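You operate a simulated robot arm through the tools that you are given. There is no shell and no other tool. Be economical: measure what you need, move in short steps, check, and stop when the job is done.

You run a simulated two-armed robot. Do the job below in one go: nothing can be reset, and whatever is moved stays where it is left.

## Task
Gauge the swaged stub in the rack with both plugs.
Fine: GO goes down to its shoulder, NO GO stays on the rim; each plug goes back in its stand. Set down upright: blue plug gauge, purple plug gauge.

The check looks at the end state, three seconds after you hand in, the way a careful person would. Anything else that was tipped, shoved, dropped, spilled or broken makes it a failure.

## Robot
Two 6-joint arms with fingered hands on one trunk, hanging from a carriage that runs on a gantry, over the field with the corners [-1.26, -2.22], [0.02, -2.22], [0.02, 0.08], [-1.26, 0.08] (x, y) and turns from -303 to 385 degrees about z. Base frame: it is fixed where the carriage stands at the start and does not move with it; the origin is on the floor, on the carriage's upright axis, x ahead of it, y to its left, z up; the surface under the hand at the start is at about z = 0.8. Lengths are in m, angles in degrees, forces in N, time in s.
The left shoulder is at the start at [0.04, 0.152, 1.452], the right one opposite. With the tool pointing down near the work surface each hand reaches from about 0.12 to 0.68 m from the robot's upright axis, wherever it stands, measured 20 degrees to its own side. Places, roughly: copper stub with a blue tape (3x3x8 cm) [0.5, 0, 0.8]; copper stub with a white tape (2x2x8 cm) [0.5, -0.1, 0.8]. Payload 4 kg a hand.
The tool frame of a hand sits at the grasp point between the pads (the TCP): z along the fingers, y along the line on which they close. The tips reach 0.03 m beyond it. Largest opening 0.104 m; the body of the gripper starts 0.035 m behind the TCP. The gripper is a hand of 5 fingers: y runs from the thumb to the fingers, the wrist lies at [-0.015, -0.104, -0.178] in the tool frame, and closing takes about 1.5 s.
Orientation is told as [roll, pitch, yaw] about the base's x, y, z axes, in that order, counted from this pose: with the fingers straight down and the wrist toward the robot, the tool's x, y and z point along [0, 1, 0], [1, 0, 0] and [0, 0, -1] of the base frame.

## Interface
- The arms move only by the tool arm_command. It takes "left_deltas", "right_deltas" or both (then of equal length, played together; a hand with none holds still); each is a list of rows, each an object of numbers (a shift or turn left out is 0, a gripper value left out holds the last): "tx", "ty", "tz": the shift along the base's x, y, z in units of 20 mm (1.0 is 20 mm); "ax", "ay", "az": the turn, a rotation vector about the base's x, y, z in units of 5 degrees (1.0 is 5 degrees); "jaw": the closure in counts, from 0 (fully open) to 255 (shut). In form: [{"tx": .., "ty": .., "tz": .., "ax": .., "ay": .., "az": .., "jaw": ..}, ...]. A call has 1 to 10 rows; each row shifts and turns the commanded pose from where the row before left it. A call with a number of a shift or a turn outside -1 to 1 is refused whole. A row lasts 0.2 s, in which the tool goes at most 0.05 m and 8.6 degrees; a call with a longer step from one row to the next is refused whole, and so is a gripper value outside its range. Where a pose cannot be reached the arm comes as near as it can. A force on the tool above 40 N (or 10 N above the force at the start of the call, whichever is more), or a blocked arm, ends the call early, and 0.2 s more pass. The fingers move at their own pace (about 0.045 m/s each) and stop on an object; they squeeze with about 25 N. The grip force told is the motor's: it shows also when the fingers shut on nothing. Time passes only in rows, and 0.2 s behind the last, so rows that do not move let the fingers close. The reply holds the time, the measured pose of the TCP, the force on the tool along the base axes, the opening and the grip force, in the units named above and with some noise, with the torque about the TCP (base axes, N m) and any sound that the robot's microphone picked up, and new pictures: "show" is both (left out), scene, wrist or none (wrist: the cameras of the hands that moved).
- Cameras (640 x 400 px; columns grow to the right, rows downward): "scene" is now at [0.2325, 0.0001, 1.7317]; the picture's right is [-0.01, -1.00, 0.00], its down [-0.82, 0.00, -0.57] and it looks along [0.57, -0.00, -0.82] (base axes); focal length 274 px, centre (320, 200). "left" rides on the left gripper at [-0.06, -0.083, -0.12] in its tool frame; the picture's right is [-0.79, -0.29, 0.54], its down [0.56, -0.71, 0.44] and it looks along [0.26, 0.65, 0.72] (tool axes); focal length 234 px, centre (320, 200). "right" rides on the right gripper at [0.06, -0.083, -0.12] in its tool frame; the picture's right is [-0.79, 0.29, -0.54], its down [-0.56, -0.71, 0.44] and it looks along [-0.26, 0.65, 0.72] (tool axes); focal length 234 px, centre (320, 200). There is no depth. A picture from a camera that has moved, and an enlarged one, comes with that camera's place and axes in the base frame and with its lens.
- lift_body(by): slides the trunk up (or, below 0, down) by that many m; the arms and the scene camera ride with it, the base frame stays. It gives what a move gives, with no picture.
- roll_base(legs): drives the robot by 1 to 6 legs, each [ahead, left, turn to the left] in m, m and degrees, along the robot's own axes; the way and the turn of a leg run together, so that a leg with both is an arc; at most 1.5 m and 180 degrees a leg. The arms and the cameras ride along, it lands a little off, and it stops where it bumps. It keeps to its track: a leg is cut to what the track allows. It gives what a move gives, and a new picture of the scene camera.
- grasp_type(shape, hand): the hand has 5 fingers and takes this shape, open, in about a second: jaw (thumb against the fingers, like two jaws); tri (thumb and two fingers); tip (a fingertip pinch); poke (one finger out to press); point (the index stretched); flat (the hand flat); cup (the hand cupped); fist (a fist). The gripper value then closes the fingers along that shape, each until it touches; the sizes above hold for jaw. It gives what a move gives, with no picture.
- turn_head(pan, tilt): turns the head with the scene camera to pan (to the left, within 86 degrees either way) and tilt (down, from -29 to 69), counted from straight ahead of the robot. It gives what a move gives, and a new picture of the scene camera.
- close_up(camera, box): a new picture of the part [left, top, right, bottom] of that camera's present view, enlarged. No time passes.
- close_job(): hands the job in; it is judged then, once.

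Work in short steps. Places have to be worked out from the pictures, the camera data and where the tool is seen: move nearer, look again, correct. Check each grasp and each placing, and mend what went wrong. You have 120 turns and 260 pictures in all, those below and enlarged ones among them. Open the grippers and draw the arms clear of the work before you hand the job in, unless the task says otherwise; then end with one line.

The tools are called by a JSON object that holds its "method" and its "body". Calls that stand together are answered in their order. arm_command: Moves the arms, as the interface text tells. Its arguments: {"type":"object","properties":{"left_deltas":{"type":"array","items":{"type":"object","properties":{"tx":{"type":"number"},"ty":{"type":"number"},"tz":{"type":"number"},"ax":{"type":"number"},"ay":{"type":"number"},"az":{"type":"number"},"jaw":{"type":"number"}}}},"right_deltas":{"type":"array","items":{"type":"object","properties":{"tx":{"type":"number"},"ty":{"type":"number"},"tz":{"type":"number"},"ax":{"type":"number"},"ay":{"type":"number"},"az":{"type":"number"},"jaw":{"type":"number"}}}},"show":{"type":"string","enum":["both","scene","wrist","none"]}},"required":[]} The other tools are called the same way: lift_body (by) slides the trunk up or down; grasp_type (shape, hand) gives the hand a shape; roll_base (legs) drives the base; turn_head (pan, tilt) turns the head that bears the scene camera; close_up (camera, box) takes an enlarged picture of a part of a camera's view; close_job () hands the job in.

At the start:

```text
time_s: 0.0
left_ee_pos: [0.5997, 0.1641, 1.288]
left_ee_rot: [-0.1, -0.1, 0.0]
left_contact_force: [-0.1, 0.8, 0.0]
left_moment: [0.02, 0.0, 0.0]
left_opening: 0.1038
left_finger_force: 0.2
left_shape: jaw
right_ee_pos: [0.4896, -0.2117, 1.1214]
right_ee_rot: [0.3, -0.3, 0.2]
right_contact_force: [-0.8, -0.8, -0.6]
right_moment: [-0.03, -0.03, -0.02]
right_opening: 0.1035
right_finger_force: 0.1
right_shape: jaw
trunk travel left (down, up): [-0.625, 0.175]
robot x, y, heading: [0.0012, -0.0013, -0.2]
head pan, tilt: [-0.3, 55.4]
```

scene: 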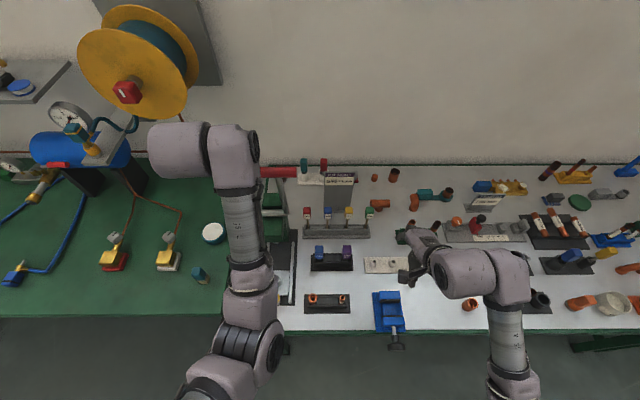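
right: 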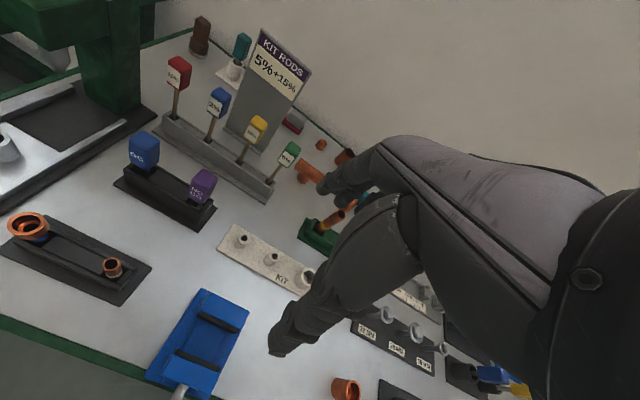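
left: 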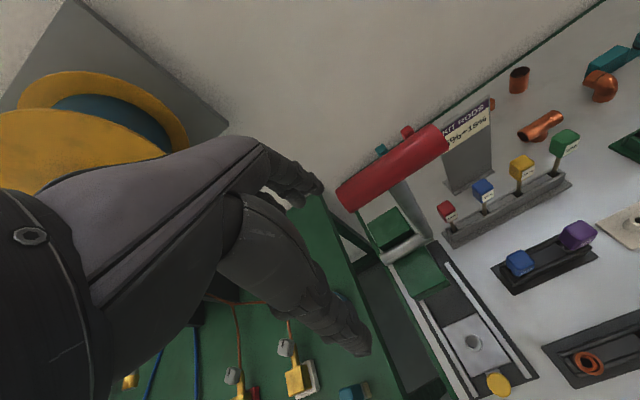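

I'll look closer at the rack with the stubs and the plug stand.

{"method": "close_up", "body": {"camera": "scene", "box": [290, 230, 390, 320]}}

{"method": "close_up", "body": {"camera": "right", "box": [0, 110, 240, 310]}}

{"method": "close_up", "body": {"camera": "left", "box": [480, 200, 640, 400]}}

```text
4.44 times, centred on (340, 275) of scene
camera zoom: at [0.2325, 0.0001, 1.7317], right [-0.01, -1.0, 0.0], down [-0.82, 0.0, -0.57], along [0.57, 0.0, -0.82], focal length 1220 px, centre (231, -133)
```

zoom: 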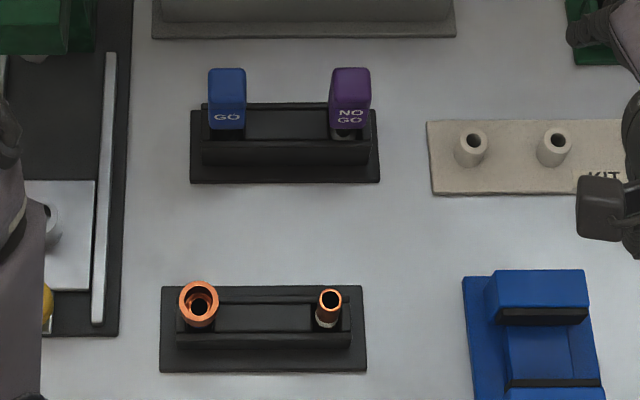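

```text
2.00 times, centred on (120, 210) of right
camera zoom: at [0.4044, -0.1517, 1.2432], right [0.29, -0.79, 0.54], down [-0.7, -0.56, -0.44], along [0.65, -0.25, -0.72], focal length 468 px, centre (720, 180)
```

zoom: 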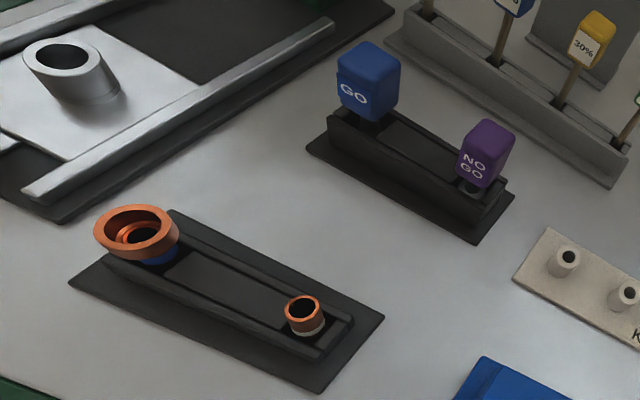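

```text
2.00 times, centred on (560, 300) of left
camera zoom: at [0.5172, 0.1047, 1.407], right [-0.29, -0.79, -0.54], down [-0.71, 0.56, -0.44], along [0.65, 0.26, -0.72], focal length 468 px, centre (-160, 0)
```

zoom: 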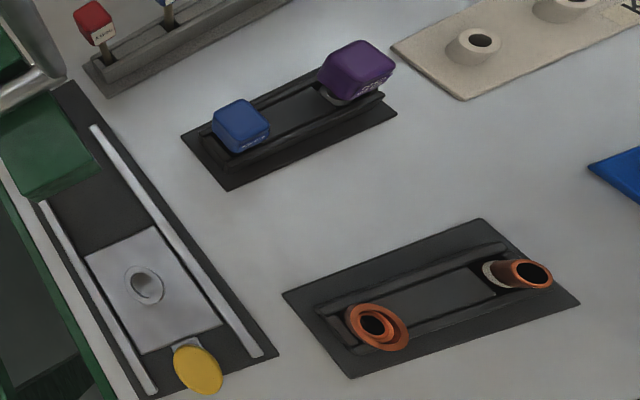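

The swaged stub is the blue-taped one (belled rim near [0.46, 0.022, 0.875]). The GO handle is near [0.607, 0.003, 0.91] and NO GO near y = -0.086. I'll bring the right hand high and closer to get better views.

{"method": "arm_command", "body": {"right_deltas": [{"tx": 0.3, "ty": 1}, {"tx": 0.3, "ty": 1}, {"tx": 0.3, "ty": 1}, {"tx": 0.3, "ty": 1}, {"tx": 0.3, "ty": 1}, {"tx": 0.3, "ty": 1}, {"tx": 0.3, "ty": 1}, {"tx": 0.3, "ty": 1}, {}, {}]}}

```text
time_s: 2.2
left_ee_pos: [0.6011, 0.165, 1.2871]
left_ee_rot: [0.0, 0.0, 0.0]
left_contact_force: [0.6, 0.9, -0.1]
left_moment: [0.01, -0.05, 0.0]
left_opening: 0.1036
left_finger_force: 0.1
left_shape: jaw
right_ee_pos: [0.4889, -0.2118, 1.1222]
right_ee_rot: [0.3, -0.2, 0.1]
right_contact_force: [0.1, 0.4, 0.0]
right_moment: [-0.02, 0.01, 0.01]
right_opening: 0.1038
right_finger_force: 0.0
right_shape: jaw
right hand out of reach, approached as far as the arm can: row 1, 2, 3, 4, 5, 6, 7, 8
trunk travel left (down, up): [-0.625, 0.175]
robot x, y, heading: [-0.0023, 0.0023, -0.1]
head pan, tilt: [-0.3, 55.4]
camera scene: at [0.2325, 0.0001, 1.7317], right [-0.01, -1.0, 0.0], down [-0.82, 0.0, -0.57], along [0.57, 0.0, -0.82], focal length 274 px, centre (320, 200)
camera right: at [0.4044, -0.1517, 1.2432], right [0.29, -0.79, 0.54], down [-0.7, -0.56, -0.44], along [0.65, -0.25, -0.72], focal length 234 px, centre (320, 200)
```

scene: 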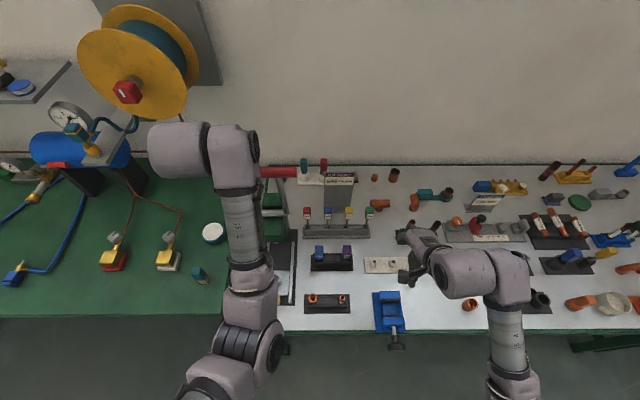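
right: 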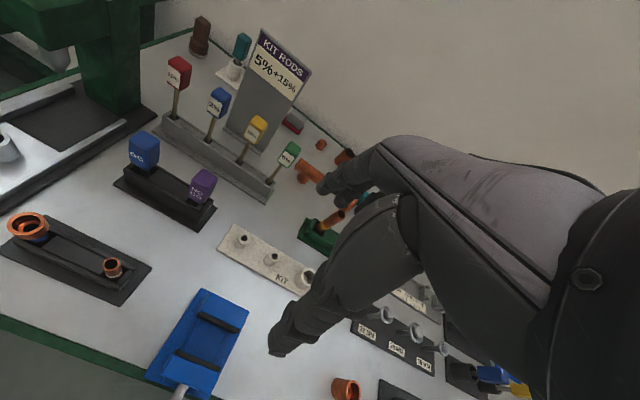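

The right hand can't go left at this pose. I'll move the carriage 0.17 m to the right and use the left hand, which then hangs over the GO plug.

{"method": "roll_base", "body": {"legs": [[0, -0.19, 0]]}}

```text
time_s: 3.8
left_ee_pos: [0.6011, -0.0238, 1.2879]
left_ee_rot: [0.0, -0.1, 0.1]
left_contact_force: [-0.6, -0.1, -0.1]
left_moment: [0.0, -0.01, 0.02]
left_opening: 0.1039
left_finger_force: 0.1
left_shape: jaw
right_ee_pos: [0.4892, -0.4005, 1.1217]
right_ee_rot: [0.3, -0.2, 0.2]
right_contact_force: [0.3, -0.6, -0.2]
right_moment: [0.03, -0.03, -0.01]
right_opening: 0.1039
right_finger_force: 0.1
right_shape: jaw
trunk travel left (down, up): [-0.625, 0.175]
robot x, y, heading: [-0.0021, -0.1874, 0.0]
head pan, tilt: [-0.3, 55.4]
camera scene: at [0.2326, -0.1886, 1.7317], right [0.0, -1.0, 0.0], down [-0.82, 0.0, -0.57], along [0.57, 0.0, -0.82], focal length 274 px, centre (320, 200)
```

scene: 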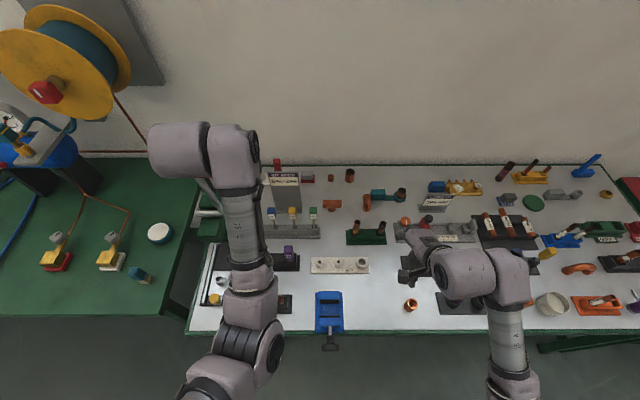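

Now I'll lower the left hand above the GO plug for a look, staying well clear at z ≈ 1.09.

{"method": "arm_command", "body": {"left_deltas": [{"tz": -1}, {"tz": -1, "ty": 0.5}, {"tz": -1, "ty": 0.5}, {"tz": -1}, {"tz": -1}, {"tz": -1}, {"tz": -1}, {"tz": -1}, {"tz": -1}, {}]}}

```text
time_s: 5.2
left_ee_pos: [0.6027, -0.0051, 1.1771]
left_ee_rot: [-0.1, -1.0, 0.0]
left_contact_force: [-4.1, -7.6, 11.5]
left_moment: [1.03, -0.18, 0.27]
left_opening: 0.1037
left_finger_force: 0.0
left_shape: jaw
right_ee_pos: [0.49, -0.4015, 1.1239]
right_ee_rot: [0.3, -0.2, 0.2]
right_contact_force: [-0.2, -0.4, -0.4]
right_moment: [0.0, 0.01, -0.05]
right_opening: 0.1039
right_finger_force: 0.0
right_shape: jaw
trunk travel left (down, up): [-0.625, 0.175]
robot x, y, heading: [0.0007, -0.1894, 0.0]
head pan, tilt: [-0.3, 55.4]
stopped in row 7 (left hand): the force on the tool passed its limit at 48 N (the readings are from after the stop); the commanded pose is now the measured one
camera scene: at [0.2327, -0.1891, 1.7317], right [-0.01, -1.0, 0.0], down [-0.82, 0.0, -0.57], along [0.57, 0.0, -0.82], focal length 274 px, centre (320, 200)
camera left: at [0.5175, -0.0652, 1.2942], right [-0.28, -0.79, -0.55], down [-0.7, 0.56, -0.45], along [0.66, 0.26, -0.71], focal length 234 px, centre (320, 200)
```

scene: 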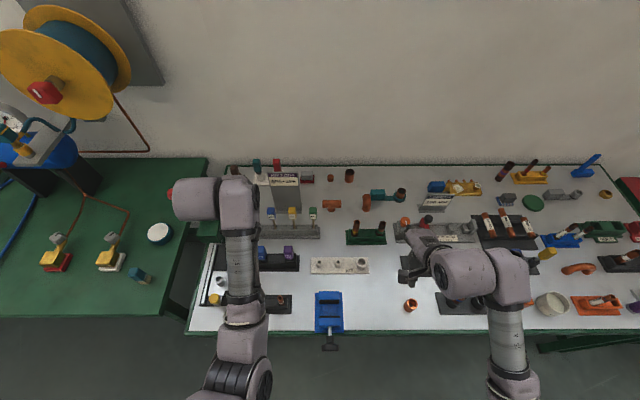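
left: 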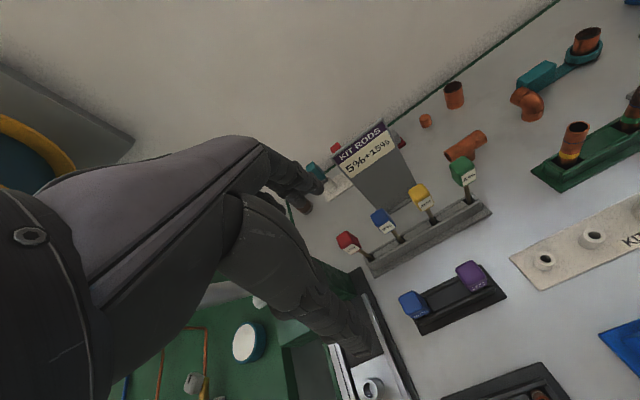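

The hand touched something, probably the red lever grip. I'll back straight up and look.

{"method": "arm_command", "body": {"left_deltas": [{"tz": 1}, {"tz": 1}, {"tz": 1}, {"tz": 1}, {"tz": 1}, {"tz": 1}, {}]}}

{"method": "close_up", "body": {"camera": "scene", "box": [130, 130, 350, 330]}}

```text
time_s: 6.8
left_ee_pos: [0.6034, -0.0041, 1.2945]
left_ee_rot: [0.0, -0.7, 0.1]
left_contact_force: [0.3, 0.5, 0.0]
left_moment: [-0.01, -0.02, 0.0]
left_opening: 0.1038
left_finger_force: 0.1
left_shape: jaw
right_ee_pos: [0.4887, -0.3998, 1.1228]
right_ee_rot: [0.3, -0.2, 0.1]
right_contact_force: [1.2, 0.4, -0.5]
right_moment: [0.03, 0.0, -0.04]
right_opening: 0.1036
right_finger_force: 0.0
right_shape: jaw
trunk travel left (down, up): [-0.625, 0.175]
robot x, y, heading: [0.0022, -0.1852, 0.0]
head pan, tilt: [-0.3, 55.4]
camera scene: at [0.2325, -0.1887, 1.7317], right [-0.01, -1.0, 0.0], down [-0.82, 0.0, -0.57], along [0.57, 0.0, -0.82], focal length 274 px, centre (320, 200)
camera left: at [0.5178, -0.0644, 1.4132], right [-0.28, -0.79, -0.55], down [-0.7, 0.56, -0.44], along [0.66, 0.26, -0.71], focal length 234 px, centre (320, 200)
```

scene: 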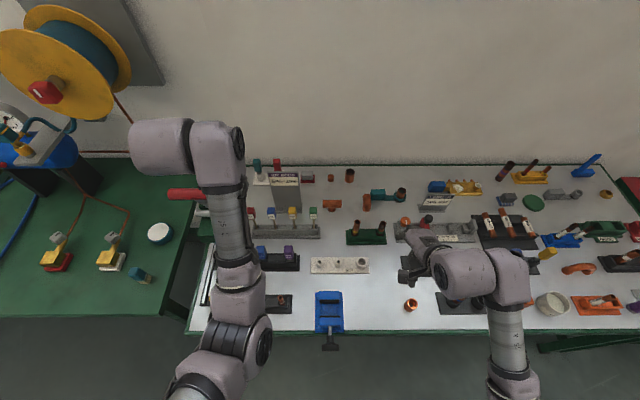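
left: 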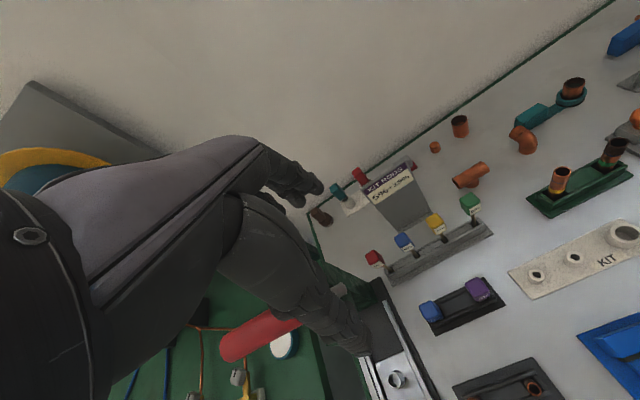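

```text
2.00 times, centred on (240, 230) of scene
camera zoom: at [0.2325, -0.1887, 1.7317], right [-0.01, -1.0, 0.0], down [-0.82, 0.0, -0.57], along [0.57, 0.0, -0.82], focal length 549 px, centre (480, 140)
```

zoom: 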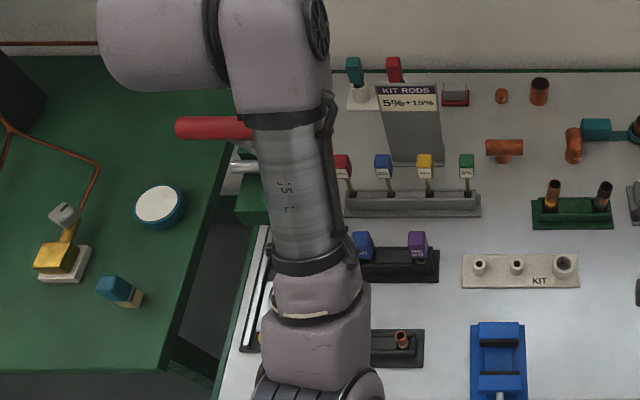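

The red lever grip seems to have swung down somewhat. I'll roll to the right to see it unobstructed.

{"method": "roll_base", "body": {"legs": [[0, -0.3, 0]]}}

{"method": "turn_head", "body": {"pan": 45, "tilt": 45}}

{"method": "close_up", "body": {"camera": "scene", "box": [160, 100, 480, 300]}}

```text
time_s: 8.8
left_ee_pos: [0.6023, -0.3029, 1.2951]
left_ee_rot: [0.0, -0.6, 0.0]
left_contact_force: [0.2, 0.7, 0.1]
left_moment: [0.03, 0.01, -0.04]
left_opening: 0.104
left_finger_force: 0.1
left_shape: jaw
right_ee_pos: [0.4894, -0.7002, 1.122]
right_ee_rot: [0.3, -0.2, 0.1]
right_contact_force: [-0.4, -0.5, 0.9]
right_moment: [-0.01, -0.05, -0.04]
right_opening: 0.1037
right_finger_force: 0.1
right_shape: jaw
trunk travel left (down, up): [-0.625, 0.175]
robot x, y, heading: [0.0005, -0.4905, 0.0]
head pan, tilt: [-0.3, 55.4]
camera scene: at [0.2324, -0.488, 1.7317], right [-0.01, -1.0, 0.0], down [-0.82, 0.01, -0.57], along [0.57, 0.0, -0.82], focal length 274 px, centre (320, 200)
```

scene: 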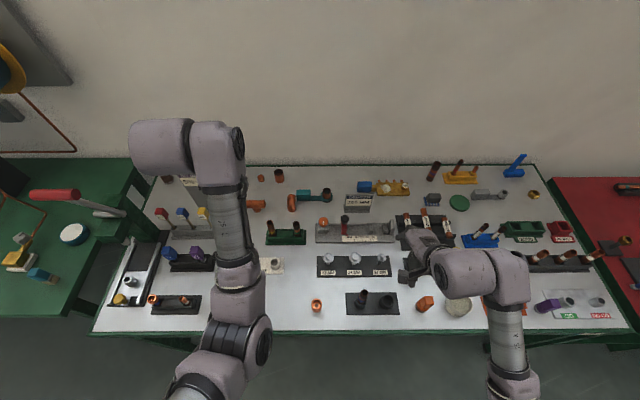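

```text
time_s: 9.9
left_ee_pos: [0.6024, -0.3037, 1.2948]
left_ee_rot: [0.1, -0.7, 0.0]
left_contact_force: [1.4, -0.5, -0.6]
left_moment: [0.02, 0.01, 0.02]
left_opening: 0.1036
left_finger_force: 0.0
left_shape: jaw
right_ee_pos: [0.4896, -0.7005, 1.122]
right_ee_rot: [0.3, -0.2, 0.1]
right_contact_force: [-0.2, 0.3, -1.0]
right_moment: [0.0, 0.02, -0.01]
right_opening: 0.1038
right_finger_force: 0.0
right_shape: jaw
trunk travel left (down, up): [-0.625, 0.175]
robot x, y, heading: [0.0016, -0.4875, -0.1]
head pan, tilt: [45.0, 45.0]
camera scene: at [0.2184, -0.4301, 1.7457], right [0.71, -0.71, 0.0], down [-0.5, -0.5, -0.71], along [0.5, 0.5, -0.71], focal length 274 px, centre (320, 200)
```

scene: 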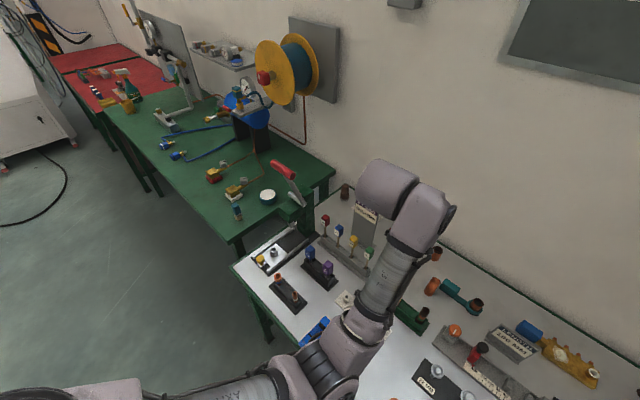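

```text
2.00 times, centred on (320, 200) of scene
camera zoom: at [0.2184, -0.4301, 1.7457], right [0.71, -0.71, 0.0], down [-0.5, -0.5, -0.71], along [0.5, 0.5, -0.71], focal length 549 px, centre (320, 200)
```

zoom: 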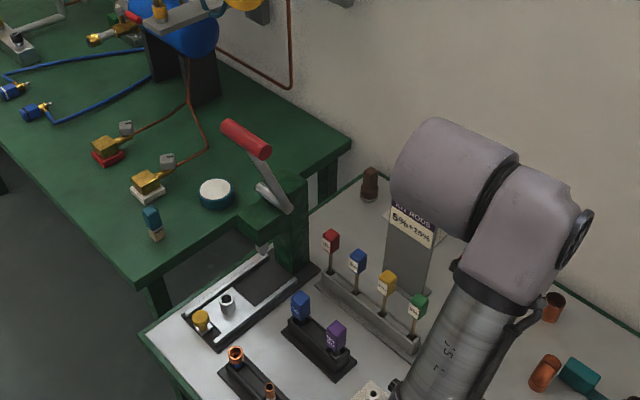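

The lever clearly swung about 5 cm toward the robot compared with the first picture, so I'll put it back. First I pull the left hand back and close it, then roll left so it stands in front of the grip.

{"method": "arm_command", "body": {"left_deltas": [{"tx": -1, "jaw": 255}, {"tx": -1}, {"tx": -1}, {"tx": -1}, {"tx": -1}, {"tx": -1}, {"tx": -1}, {"tx": -1}, {"tx": -0.5}, {}], "show": "none"}}

{"method": "roll_base", "body": {"legs": [[0, 0.4, 0]]}}

{"method": "turn_head", "body": {"pan": 10, "tilt": 45}}

```text
time_s: 12.3
left_ee_pos: [0.4802, -0.2599, 1.3037]
left_ee_rot: [3.8, -7.0, 2.0]
left_contact_force: [-0.4, -0.2, 0.6]
left_moment: [0.01, -0.02, -0.01]
left_opening: 0.0
left_finger_force: 25.0
left_shape: jaw
left hand out of reach, approached as far as the arm can: row 5, 6, 7, 8, 9
right_ee_pos: [0.4902, -0.7005, 1.1218]
right_ee_rot: [0.3, -0.2, 0.1]
right_contact_force: [-0.5, -1.2, 0.1]
right_moment: [-0.02, 0.03, -0.02]
right_opening: 0.1037
right_finger_force: 0.1
right_shape: jaw
trunk travel left (down, up): [-0.625, 0.175]
robot x, y, heading: [0.0018, -0.4861, -0.3]
head pan, tilt: [45.0, 45.0]
stopped in row 10 (left hand): the arm was blocked; the commanded pose is now the measured one
```

```text
time_s: 14.8
left_ee_pos: [0.4825, 0.1363, 1.2994]
left_ee_rot: [3.8, -6.9, 1.9]
left_contact_force: [-0.4, -1.0, -0.1]
left_moment: [-0.02, 0.0, 0.02]
left_opening: 0.0
left_finger_force: 25.1
left_shape: jaw
right_ee_pos: [0.4901, -0.3036, 1.1213]
right_ee_rot: [0.2, -0.2, 0.1]
right_contact_force: [-0.6, -0.2, 0.6]
right_moment: [0.0, -0.02, 0.01]
right_opening: 0.1038
right_finger_force: 0.1
right_shape: jaw
trunk travel left (down, up): [-0.625, 0.175]
robot x, y, heading: [0.002, -0.0879, -0.0]
head pan, tilt: [45.0, 45.0]
camera scene: at [0.2191, -0.033, 1.7457], right [0.71, -0.71, 0.0], down [-0.5, -0.5, -0.71], along [0.5, 0.5, -0.71], focal length 274 px, centre (320, 200)
```

scene: 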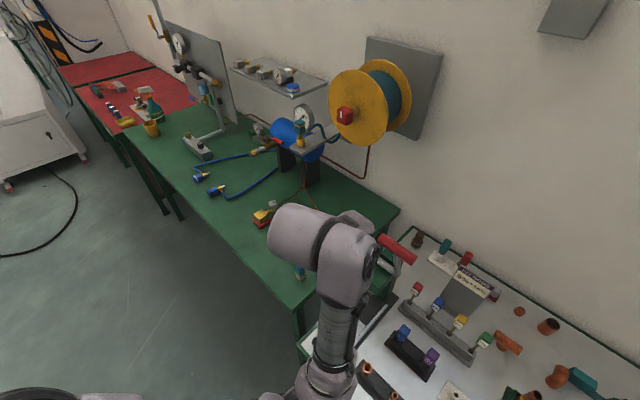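

```text
time_s: 15.8
left_ee_pos: [0.4804, 0.1365, 1.3008]
left_ee_rot: [3.9, -6.8, 2.1]
left_contact_force: [0.4, 0.3, -0.5]
left_moment: [0.0, -0.03, 0.0]
left_opening: 0.0
left_finger_force: 24.8
left_shape: jaw
right_ee_pos: [0.4897, -0.3036, 1.1232]
right_ee_rot: [0.3, -0.2, 0.1]
right_contact_force: [-0.8, -0.1, 0.3]
right_moment: [0.0, 0.01, 0.0]
right_opening: 0.1039
right_finger_force: 0.0
right_shape: jaw
trunk travel left (down, up): [-0.625, 0.175]
robot x, y, heading: [-0.0009, -0.0921, -0.0]
head pan, tilt: [10.0, 45.0]
camera scene: at [0.2415, -0.0764, 1.7457], right [0.17, -0.99, 0.0], down [-0.7, -0.12, -0.71], along [0.7, 0.12, -0.71], focal length 274 px, centre (320, 200)
```

scene: 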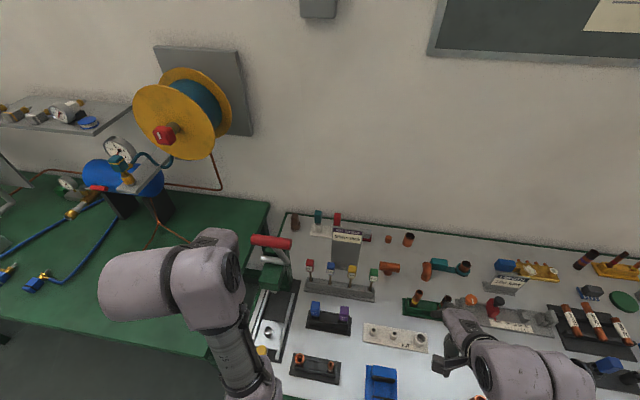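

I'll look at the grip from both cameras.

{"method": "close_up", "body": {"camera": "scene", "box": [220, 210, 380, 310]}}

{"method": "close_up", "body": {"camera": "left", "box": [0, 0, 640, 400]}}

```text
4.00 times, centred on (300, 260) of scene
camera zoom: at [0.2415, -0.0764, 1.7457], right [0.17, -0.99, 0.0], down [-0.7, -0.12, -0.71], along [0.7, 0.12, -0.71], focal length 1098 px, centre (400, -40)
```

zoom: 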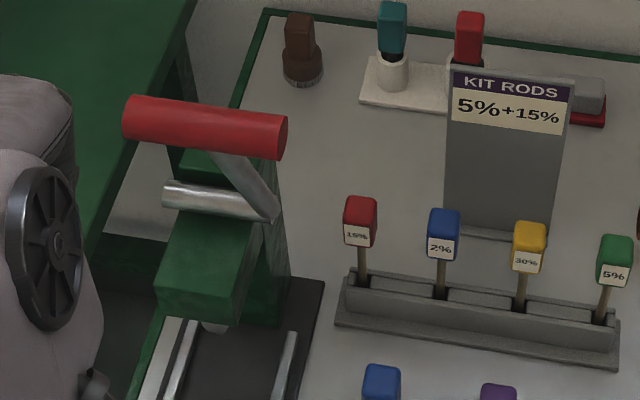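

```text
1.00 times, centred on (320, 200) of left (not enlarged: the box is as wide or as high as the picture)
camera zoom: at [0.3869, 0.0656, 1.4041], right [-0.19, -0.76, -0.63], down [-0.67, 0.56, -0.48], along [0.71, 0.33, -0.62], focal length 234 px, centre (320, 200)
```

zoom: 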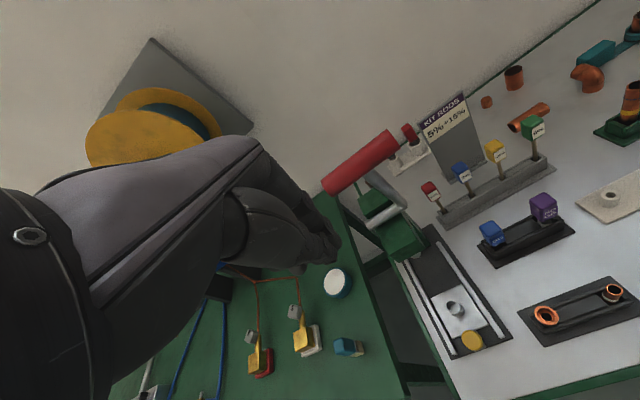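

The grip's right end is now at about [0.594, 0.052, 1.23] versus [0.638, 0.052, 1.253] originally (about 11° about a pivot near [0.68, 0.1, 1.0]). I position the closed hand in front of it, then push gently in +x.

{"method": "arm_command", "body": {"left_deltas": [{"tx": 0.5, "ty": -0.5, "ay": 0.4, "ax": -0.2}, {"tx": 0.5, "ty": -0.5, "ay": 0.4, "ax": -0.2, "tz": -0.5}, {"ty": -0.5, "tz": -0.8, "ay": 0.4, "ax": -0.2}, {"ty": -0.6, "tz": -0.8, "ay": 0.2, "ax": -0.2, "az": -0.4}, {"tz": -0.8}, {}]}}

```text
time_s: 17.4
left_ee_pos: [0.5179, 0.1226, 1.2791]
left_ee_rot: [3.4, -4.5, 2.1]
left_contact_force: [0.1, 0.4, 0.2]
left_moment: [-0.03, 0.01, -0.01]
left_opening: 0.0001
left_finger_force: 24.8
left_shape: jaw
right_ee_pos: [0.4899, -0.304, 1.1229]
right_ee_rot: [0.4, -0.2, 0.0]
right_contact_force: [-0.4, 0.6, -0.4]
right_moment: [-0.02, 0.0, 0.01]
right_opening: 0.1036
right_finger_force: 0.0
right_shape: jaw
trunk travel left (down, up): [-0.625, 0.175]
robot x, y, heading: [0.0022, -0.0887, 0.1]
head pan, tilt: [10.0, 45.0]
stopped in row 6 (left hand): the arm was blocked; the commanded pose is now the measured one
camera scene: at [0.2416, -0.0763, 1.7458], right [0.17, -0.99, 0.0], down [-0.7, -0.12, -0.71], along [0.7, 0.12, -0.71], focal length 274 px, centre (320, 200)
camera left: at [0.4282, 0.0519, 1.3882], right [-0.21, -0.76, -0.61], down [-0.69, 0.56, -0.46], along [0.69, 0.32, -0.65], focal length 234 px, centre (320, 200)
```

scene: 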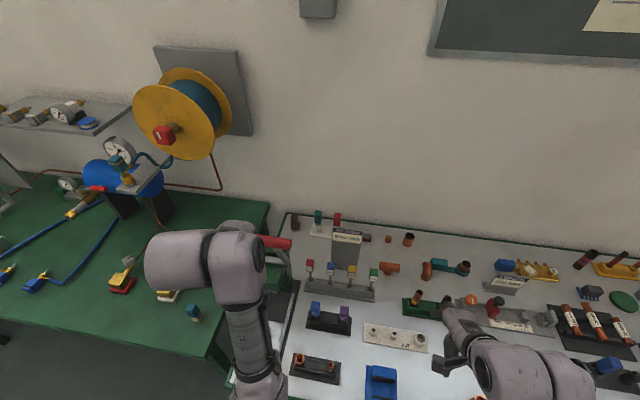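
left: 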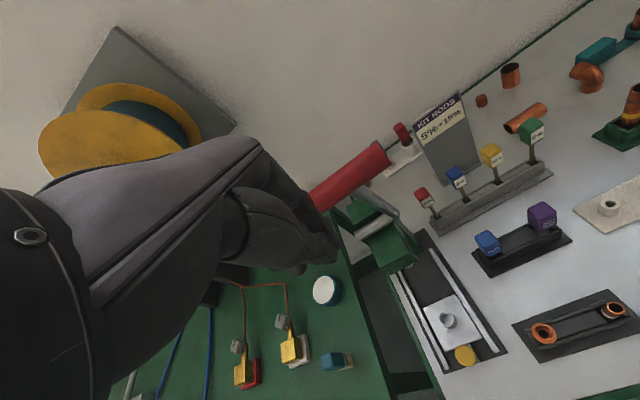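

The arm is folded to its limits at this height. I'll raise the trunk so the hand works lower relative to the shoulder, then come down.

{"method": "lift_body", "body": {"by": 0.15}}

{"method": "arm_command", "body": {"left_deltas": [{"tz": -1, "ay": 0.3, "ax": -0.2}, {"tz": -1, "ay": 0.3, "ax": -0.2}, {"tz": -1, "ty": -0.4, "ay": 0.3, "ax": -0.2}, {"tz": -1, "ty": -0.5, "ax": -0.1, "az": -0.4}, {"tz": -1, "ty": -0.5}, {"tz": -1, "ty": -0.4}, {"tz": -1}, {"tz": -1}, {}]}}

```text
time_s: 19.2
left_ee_pos: [0.5168, 0.1207, 1.4281]
left_ee_rot: [3.3, -4.4, 1.9]
left_contact_force: [0.8, -0.4, 1.0]
left_moment: [0.0, 0.0, 0.03]
left_opening: 0.0003
left_finger_force: 24.6
left_shape: jaw
right_ee_pos: [0.4895, -0.3034, 1.2725]
right_ee_rot: [0.2, -0.3, 0.1]
right_contact_force: [0.0, -0.5, -0.3]
right_moment: [0.0, 0.02, -0.01]
right_opening: 0.1037
right_finger_force: 0.0
right_shape: jaw
trunk travel left (down, up): [-0.775, 0.025]
robot x, y, heading: [0.0015, -0.0896, -0.1]
head pan, tilt: [10.0, 45.0]
```

```text
time_s: 20.7
left_ee_pos: [0.5613, 0.1259, 1.3765]
left_ee_rot: [4.8, -8.9, 1.7]
left_contact_force: [0.9, 0.1, 0.7]
left_moment: [-0.02, 0.03, -0.01]
left_opening: 0.0
left_finger_force: 25.1
left_shape: jaw
right_ee_pos: [0.4892, -0.3036, 1.2725]
right_ee_rot: [0.4, -0.2, 0.1]
right_contact_force: [1.0, 0.3, -0.7]
right_moment: [-0.03, 0.01, -0.01]
right_opening: 0.1036
right_finger_force: 0.1
right_shape: jaw
trunk travel left (down, up): [-0.775, 0.025]
robot x, y, heading: [0.0026, -0.0907, -0.1]
head pan, tilt: [10.0, 45.0]
stopped in row 7 (left hand): the arm was blocked; the commanded pose is now the measured one
camera scene: at [0.2416, -0.0764, 1.8958], right [0.17, -0.99, 0.0], down [-0.7, -0.12, -0.71], along [0.7, 0.12, -0.71], focal length 274 px, centre (320, 200)
camera left: at [0.4632, 0.0532, 1.4755], right [-0.17, -0.75, -0.64], down [-0.65, 0.57, -0.49], along [0.74, 0.34, -0.59], focal length 234 px, centre (320, 200)
```

scene: 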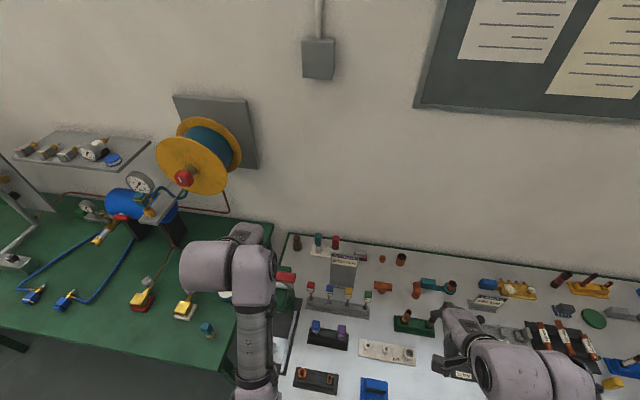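
left: 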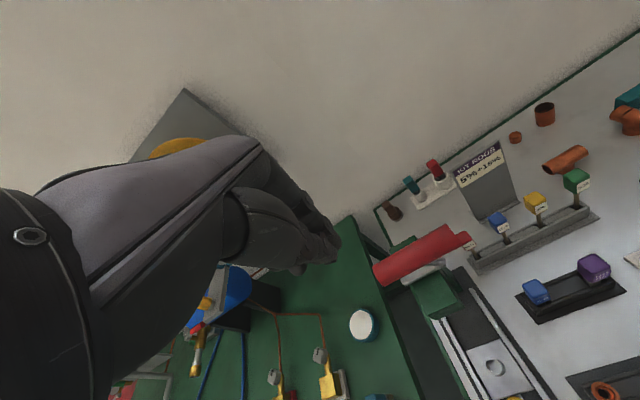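

Blocked again: the arm is too folded at this radius. Better: back the base off 0.2 m and stretch the hand to its comfortable radius. Then I can use base motion to push.

{"method": "roll_base", "body": {"legs": [[-0.2, 0, 0]]}}

{"method": "arm_command", "body": {"left_deltas": [{"tx": 0.5, "ay": 0.5, "ax": -0.3}, {"tx": 0.5, "ay": 0.5, "ax": -0.3}, {"tx": 0.5, "tz": -0.5, "ay": 0.5, "ax": -0.3}, {"tx": 0.5, "tz": -1, "az": -0.3}, {"tz": -1, "ty": -0.5}, {"tz": -1, "ty": -0.5}, {"tz": -1, "ty": -0.5}, {"tz": -1, "ty": -0.5}, {"tz": -1}, {}]}}

```text
time_s: 22.3
left_ee_pos: [0.3607, 0.1285, 1.3753]
left_ee_rot: [4.8, -8.8, 1.8]
left_contact_force: [-0.1, -0.5, 0.8]
left_moment: [0.0, 0.0, 0.0]
left_opening: 0.0001
left_finger_force: 24.4
left_shape: jaw
right_ee_pos: [0.2891, -0.3021, 1.272]
right_ee_rot: [0.3, -0.1, 0.1]
right_contact_force: [-0.1, 0.0, -1.0]
right_moment: [-0.02, 0.03, 0.01]
right_opening: 0.1035
right_finger_force: 0.1
right_shape: jaw
trunk travel left (down, up): [-0.775, 0.025]
robot x, y, heading: [-0.1991, -0.0872, -0.1]
head pan, tilt: [10.0, 45.0]
camera scene: at [0.041, -0.0757, 1.8957], right [0.17, -0.98, 0.0], down [-0.7, -0.12, -0.71], along [0.7, 0.12, -0.71], focal length 274 px, centre (320, 200)
```

scene: 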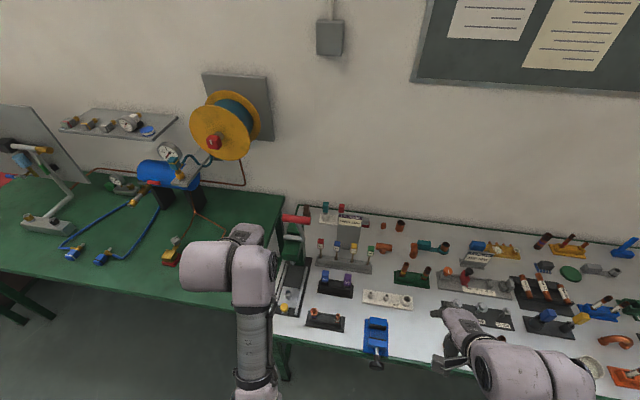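

```text
time_s: 24.5
left_ee_pos: [0.4003, 0.0881, 1.2467]
left_ee_rot: [0.7, -1.2, 0.7]
left_contact_force: [1.0, 0.2, -0.5]
left_moment: [0.01, -0.04, 0.0]
left_opening: 0.0
left_finger_force: 24.9
left_shape: jaw
right_ee_pos: [0.289, -0.3029, 1.2717]
right_ee_rot: [0.3, -0.2, 0.2]
right_contact_force: [0.6, -0.5, 0.3]
right_moment: [-0.01, 0.01, -0.02]
right_opening: 0.1036
right_finger_force: 0.0
right_shape: jaw
trunk travel left (down, up): [-0.775, 0.025]
robot x, y, heading: [-0.1977, -0.0886, 0.3]
head pan, tilt: [10.0, 45.0]
camera scene: at [0.041, -0.0757, 1.8957], right [0.17, -0.98, 0.0], down [-0.7, -0.12, -0.71], along [0.7, 0.12, -0.71], focal length 274 px, centre (320, 200)
camera left: at [0.3148, 0.0259, 1.3627], right [-0.27, -0.79, -0.56], down [-0.7, 0.55, -0.44], along [0.66, 0.27, -0.7], focal length 234 px, centre (320, 200)
```

scene: 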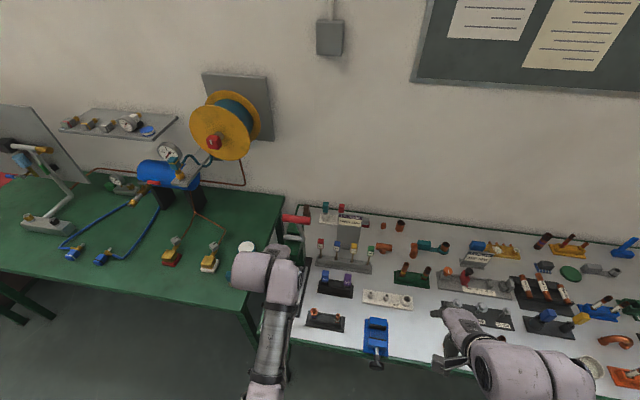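
left: 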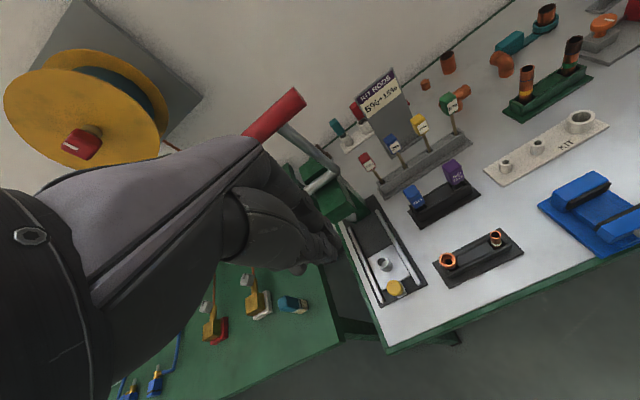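

The hand is square now at [0.40, 0.088, 1.247]. I drive 0.13 m ahead to come just short of the grip.

{"method": "roll_base", "body": {"legs": [[0.13, 0, 0]]}}

{"method": "arm_command", "body": {"left_deltas": [{"tx": 0.25}, {"tx": 0.25}, {"tx": 0.25}, {"tx": 0.25}, {}]}}

{"method": "close_up", "body": {"camera": "scene", "box": [220, 180, 380, 280]}}

```text
time_s: 25.8
left_ee_pos: [0.528, 0.0885, 1.2458]
left_ee_rot: [0.7, -1.1, 0.8]
left_contact_force: [-0.4, 0.3, 0.8]
left_moment: [0.02, 0.02, 0.02]
left_opening: 0.0
left_finger_force: 24.9
left_shape: jaw
right_ee_pos: [0.4193, -0.3033, 1.2716]
right_ee_rot: [0.3, -0.1, 0.3]
right_contact_force: [1.2, 0.7, -1.1]
right_moment: [-0.04, -0.01, -0.01]
right_opening: 0.104
right_finger_force: 0.1
right_shape: jaw
trunk travel left (down, up): [-0.775, 0.025]
robot x, y, heading: [-0.0731, -0.0911, 0.3]
head pan, tilt: [10.0, 45.0]
camera scene: at [0.1692, -0.0754, 1.8957], right [0.17, -0.98, 0.0], down [-0.7, -0.12, -0.71], along [0.7, 0.12, -0.71], focal length 274 px, centre (320, 200)
```

scene: 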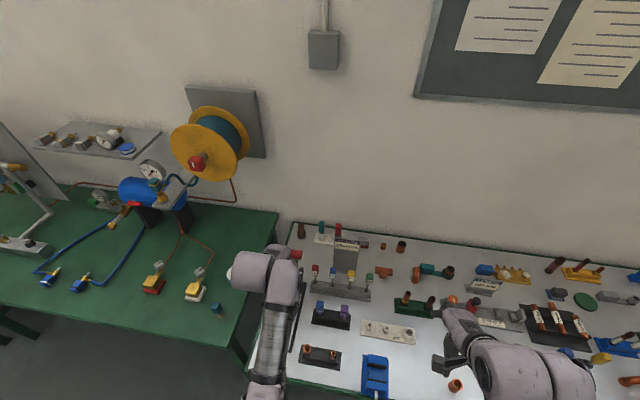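

```text
time_s: 27.0
left_ee_pos: [0.5479, 0.0898, 1.2449]
left_ee_rot: [0.6, -1.2, 0.8]
left_contact_force: [-0.2, 0.3, 0.5]
left_moment: [-0.01, -0.03, -0.02]
left_opening: 0.0
left_finger_force: 24.9
left_shape: jaw
right_ee_pos: [0.418, -0.3025, 1.2724]
right_ee_rot: [0.3, -0.2, 0.2]
right_contact_force: [-0.7, 0.4, 0.4]
right_moment: [-0.04, 0.02, 0.0]
right_opening: 0.1037
right_finger_force: 0.1
right_shape: jaw
trunk travel left (down, up): [-0.775, 0.025]
robot x, y, heading: [-0.0744, -0.0914, 0.1]
head pan, tilt: [10.0, 45.0]
camera scene: at [0.1692, -0.0754, 1.8957], right [0.17, -0.98, 0.0], down [-0.7, -0.12, -0.71], along [0.7, 0.12, -0.71], focal length 274 px, centre (320, 200)
camera left: at [0.4625, 0.0268, 1.3621], right [-0.27, -0.79, -0.56], down [-0.71, 0.55, -0.44], along [0.66, 0.28, -0.7], focal length 234 px, centre (320, 200)
```

scene: 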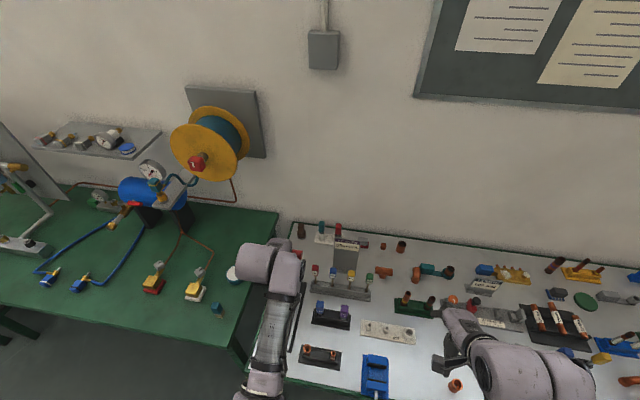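
left: 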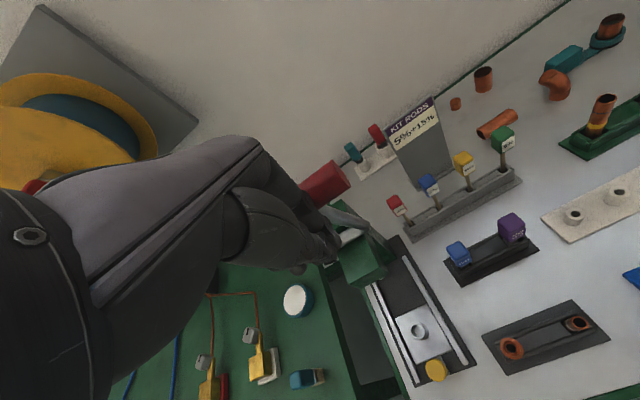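

```text
4.00 times, centred on (300, 230) of scene
camera zoom: at [0.1692, -0.0754, 1.8957], right [0.17, -0.98, 0.0], down [-0.7, -0.12, -0.71], along [0.7, 0.12, -0.71], focal length 1098 px, centre (400, 80)
```

zoom: 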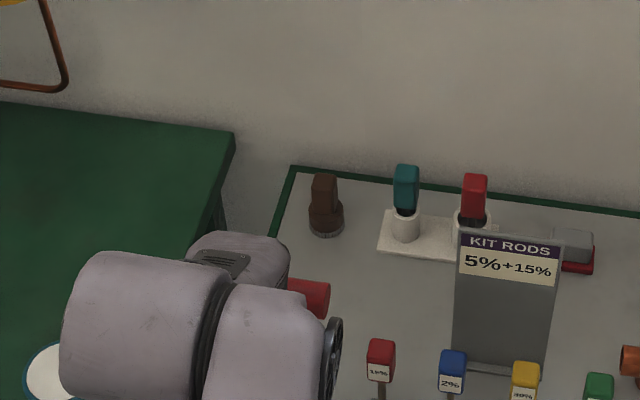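

No contact yet. I continue forward with small steps.

{"method": "arm_command", "body": {"left_deltas": [{"tx": 0.3}, {"tx": 0.3}, {"tx": 0.3}, {"tx": 0.3}, {"tx": 0.3}, {"tx": 0.3}, {}], "show": "wrist"}}

```text
time_s: 28.6
left_ee_pos: [0.5834, 0.0902, 1.2449]
left_ee_rot: [0.7, -1.0, 0.8]
left_contact_force: [-3.5, 0.0, -0.1]
left_moment: [0.02, -0.03, 0.05]
left_opening: 0.0
left_finger_force: 25.1
left_shape: jaw
right_ee_pos: [0.4166, -0.3023, 1.2724]
right_ee_rot: [0.2, -0.2, 0.2]
right_contact_force: [0.4, 1.5, 0.2]
right_moment: [0.01, -0.02, 0.02]
right_opening: 0.1038
right_finger_force: 0.0
right_shape: jaw
trunk travel left (down, up): [-0.775, 0.025]
robot x, y, heading: [-0.0679, -0.0904, 0.2]
head pan, tilt: [10.0, 45.0]
camera left: at [0.4985, 0.0268, 1.3616], right [-0.27, -0.79, -0.56], down [-0.71, 0.55, -0.44], along [0.66, 0.27, -0.7], focal length 234 px, centre (320, 200)
```

left: 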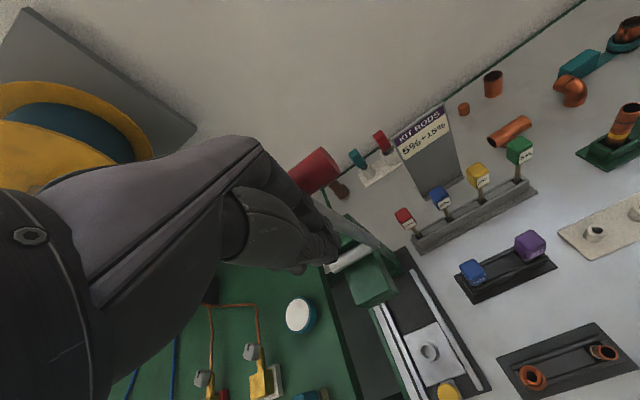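

Contact at about 3.5 N: the lever moves easily. I push 1 cm more, then back off and compare with the original view.

{"method": "arm_command", "body": {"left_deltas": [{"tx": 0.25}, {"tx": 0.25}, {}], "show": "wrist"}}

{"method": "roll_base", "body": {"legs": [[-0.12, 0, 0]]}}

{"method": "close_up", "body": {"camera": "left", "box": [160, 0, 480, 200]}}

{"method": "close_up", "body": {"camera": "scene", "box": [220, 160, 380, 260]}}

```text
time_s: 29.4
left_ee_pos: [0.5944, 0.0889, 1.2446]
left_ee_rot: [0.6, -1.0, 0.8]
left_contact_force: [-3.2, 0.4, 4.0]
left_moment: [0.03, -0.16, 0.0]
left_opening: 0.0
left_finger_force: 24.9
left_shape: jaw
right_ee_pos: [0.4175, -0.3022, 1.272]
right_ee_rot: [0.3, -0.3, 0.2]
right_contact_force: [0.5, -0.1, -0.1]
right_moment: [-0.03, 0.01, 0.0]
right_opening: 0.1036
right_finger_force: 0.0
right_shape: jaw
trunk travel left (down, up): [-0.775, 0.025]
robot x, y, heading: [-0.0707, -0.0896, -0.0]
head pan, tilt: [10.0, 45.0]
camera left: at [0.5085, 0.0271, 1.3624], right [-0.27, -0.79, -0.56], down [-0.71, 0.55, -0.44], along [0.66, 0.27, -0.7], focal length 234 px, centre (320, 200)
```

left: 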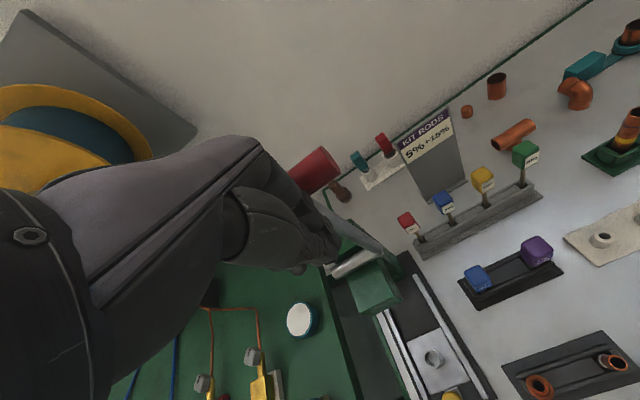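

```text
time_s: 30.6
left_ee_pos: [0.4737, 0.0912, 1.2438]
left_ee_rot: [0.6, -1.1, 0.9]
left_contact_force: [0.0, 1.0, 0.5]
left_moment: [-0.03, -0.01, 0.03]
left_opening: 0.0001
left_finger_force: 24.7
left_shape: jaw
right_ee_pos: [0.2976, -0.3028, 1.2736]
right_ee_rot: [0.2, -0.3, 0.3]
right_contact_force: [0.1, -0.9, 0.3]
right_moment: [0.02, -0.01, 0.0]
right_opening: 0.1035
right_finger_force: 0.1
right_shape: jaw
trunk travel left (down, up): [-0.775, 0.025]
robot x, y, heading: [-0.1914, -0.0878, 0.1]
head pan, tilt: [10.0, 45.0]
camera scene: at [0.0496, -0.0754, 1.8957], right [0.18, -0.98, 0.0], down [-0.7, -0.12, -0.71], along [0.7, 0.12, -0.71], focal length 274 px, centre (320, 200)
```

scene: 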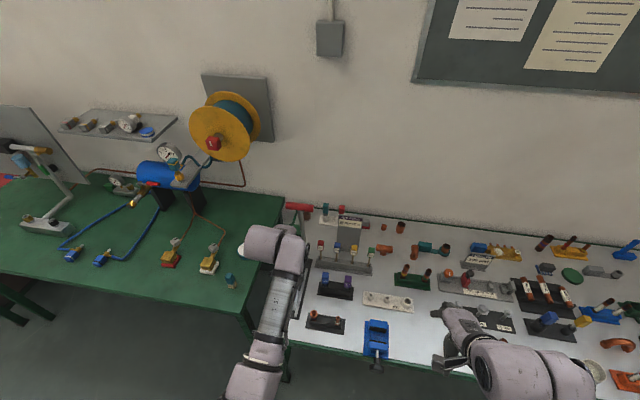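

```text
2.00 times, centred on (320, 100) of left
camera zoom: at [0.3888, 0.0274, 1.3624], right [-0.27, -0.79, -0.56], down [-0.71, 0.55, -0.44], along [0.66, 0.28, -0.7], focal length 468 px, centre (320, 400)
```

zoom: 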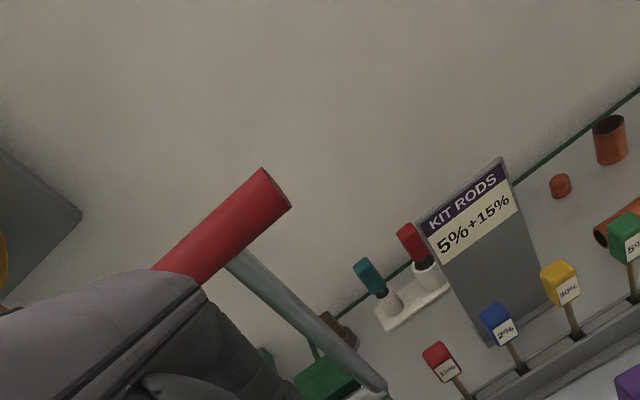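

```text
4.00 times, centred on (300, 210) of scene
camera zoom: at [0.0496, -0.0754, 1.8957], right [0.18, -0.98, 0.0], down [-0.7, -0.12, -0.71], along [0.7, 0.12, -0.71], focal length 1098 px, centre (400, 160)
```

zoom: 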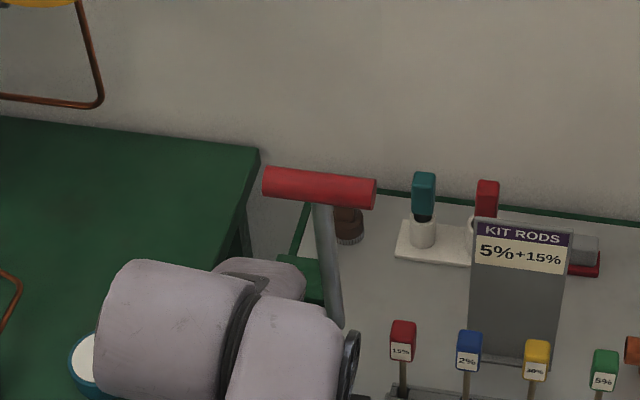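

Triangulation now puts the grip end at about [0.649, 0.052, 1.245], close to the original. To check against the exact first view I move the left hand out to the left first.

{"method": "arm_command", "body": {"left_deltas": [{"tx": -0.3, "ty": 1}, {"tx": -0.3, "ty": 1}, {"tx": -0.3, "ty": 1, "tz": 0.3}, {"tx": -0.3, "ty": 1, "tz": 0.3}, {"tx": -0.3, "ty": 1, "tz": 0.3}, {"tx": -0.3, "ty": 1, "tz": 0.3}, {"tx": -0.3, "ty": 1, "tz": 0.3}, {"ty": 1, "tz": 0.3}, {"ty": 1}, {"jaw": 0}], "show": "none"}}

{"method": "lift_body", "body": {"by": -0.15}}

{"method": "turn_head", "body": {"pan": -0.3, "tilt": 55.4}}

```text
time_s: 32.8
left_ee_pos: [0.4323, 0.2707, 1.2818]
left_ee_rot: [0.6, -1.0, 0.9]
left_contact_force: [0.7, -1.2, 0.2]
left_moment: [0.0, -0.05, 0.01]
left_opening: 0.1026
left_finger_force: 0.1
left_shape: jaw
right_ee_pos: [0.2981, -0.3021, 1.2728]
right_ee_rot: [0.3, -0.3, 0.3]
right_contact_force: [-0.4, 0.2, 0.4]
right_moment: [0.04, 0.02, -0.02]
right_opening: 0.1037
right_finger_force: 0.0
right_shape: jaw
trunk travel left (down, up): [-0.775, 0.025]
robot x, y, heading: [-0.1936, -0.0944, 0.1]
head pan, tilt: [10.0, 45.0]
```

```text
time_s: 34.6
left_ee_pos: [0.4314, 0.2705, 1.1319]
left_ee_rot: [0.7, -1.1, 0.9]
left_contact_force: [-0.4, -0.6, 0.0]
left_moment: [-0.03, 0.02, 0.01]
left_opening: 0.1035
left_finger_force: 0.1
left_shape: jaw
right_ee_pos: [0.2978, -0.3016, 1.1229]
right_ee_rot: [0.3, -0.2, 0.4]
right_contact_force: [0.9, 0.1, -0.2]
right_moment: [0.01, 0.02, -0.01]
right_opening: 0.1039
right_finger_force: 0.1
right_shape: jaw
trunk travel left (down, up): [-0.625, 0.175]
robot x, y, heading: [-0.1925, -0.0927, 0.3]
head pan, tilt: [10.0, 45.0]
```

```text
time_s: 35.3
left_ee_pos: [0.4317, 0.2708, 1.1321]
left_ee_rot: [0.6, -1.1, 0.9]
left_contact_force: [-0.3, 0.3, 0.6]
left_moment: [-0.02, 0.02, 0.0]
left_opening: 0.1035
left_finger_force: 0.1
left_shape: jaw
right_ee_pos: [0.2992, -0.3013, 1.1218]
right_ee_rot: [0.3, -0.2, 0.3]
right_contact_force: [-0.1, -0.1, 0.4]
right_moment: [0.0, -0.02, 0.0]
right_opening: 0.1038
right_finger_force: 0.0
right_shape: jaw
trunk travel left (down, up): [-0.625, 0.175]
robot x, y, heading: [-0.1938, -0.0927, -0.1]
head pan, tilt: [-0.3, 55.4]
camera scene: at [0.0413, -0.0898, 1.7318], right [0.0, -1.0, 0.0], down [-0.82, 0.0, -0.57], along [0.57, 0.0, -0.82], focal length 274 px, centre (320, 200)
```

scene: 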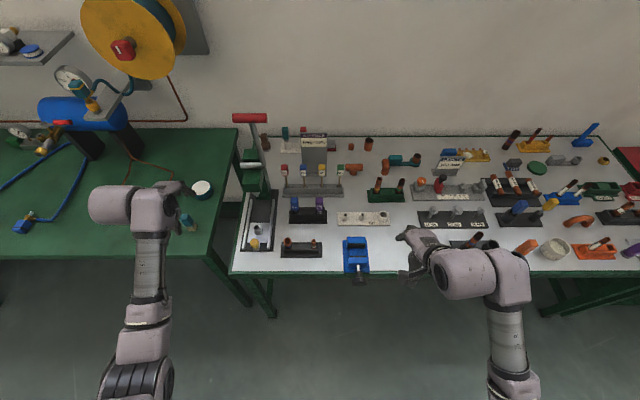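

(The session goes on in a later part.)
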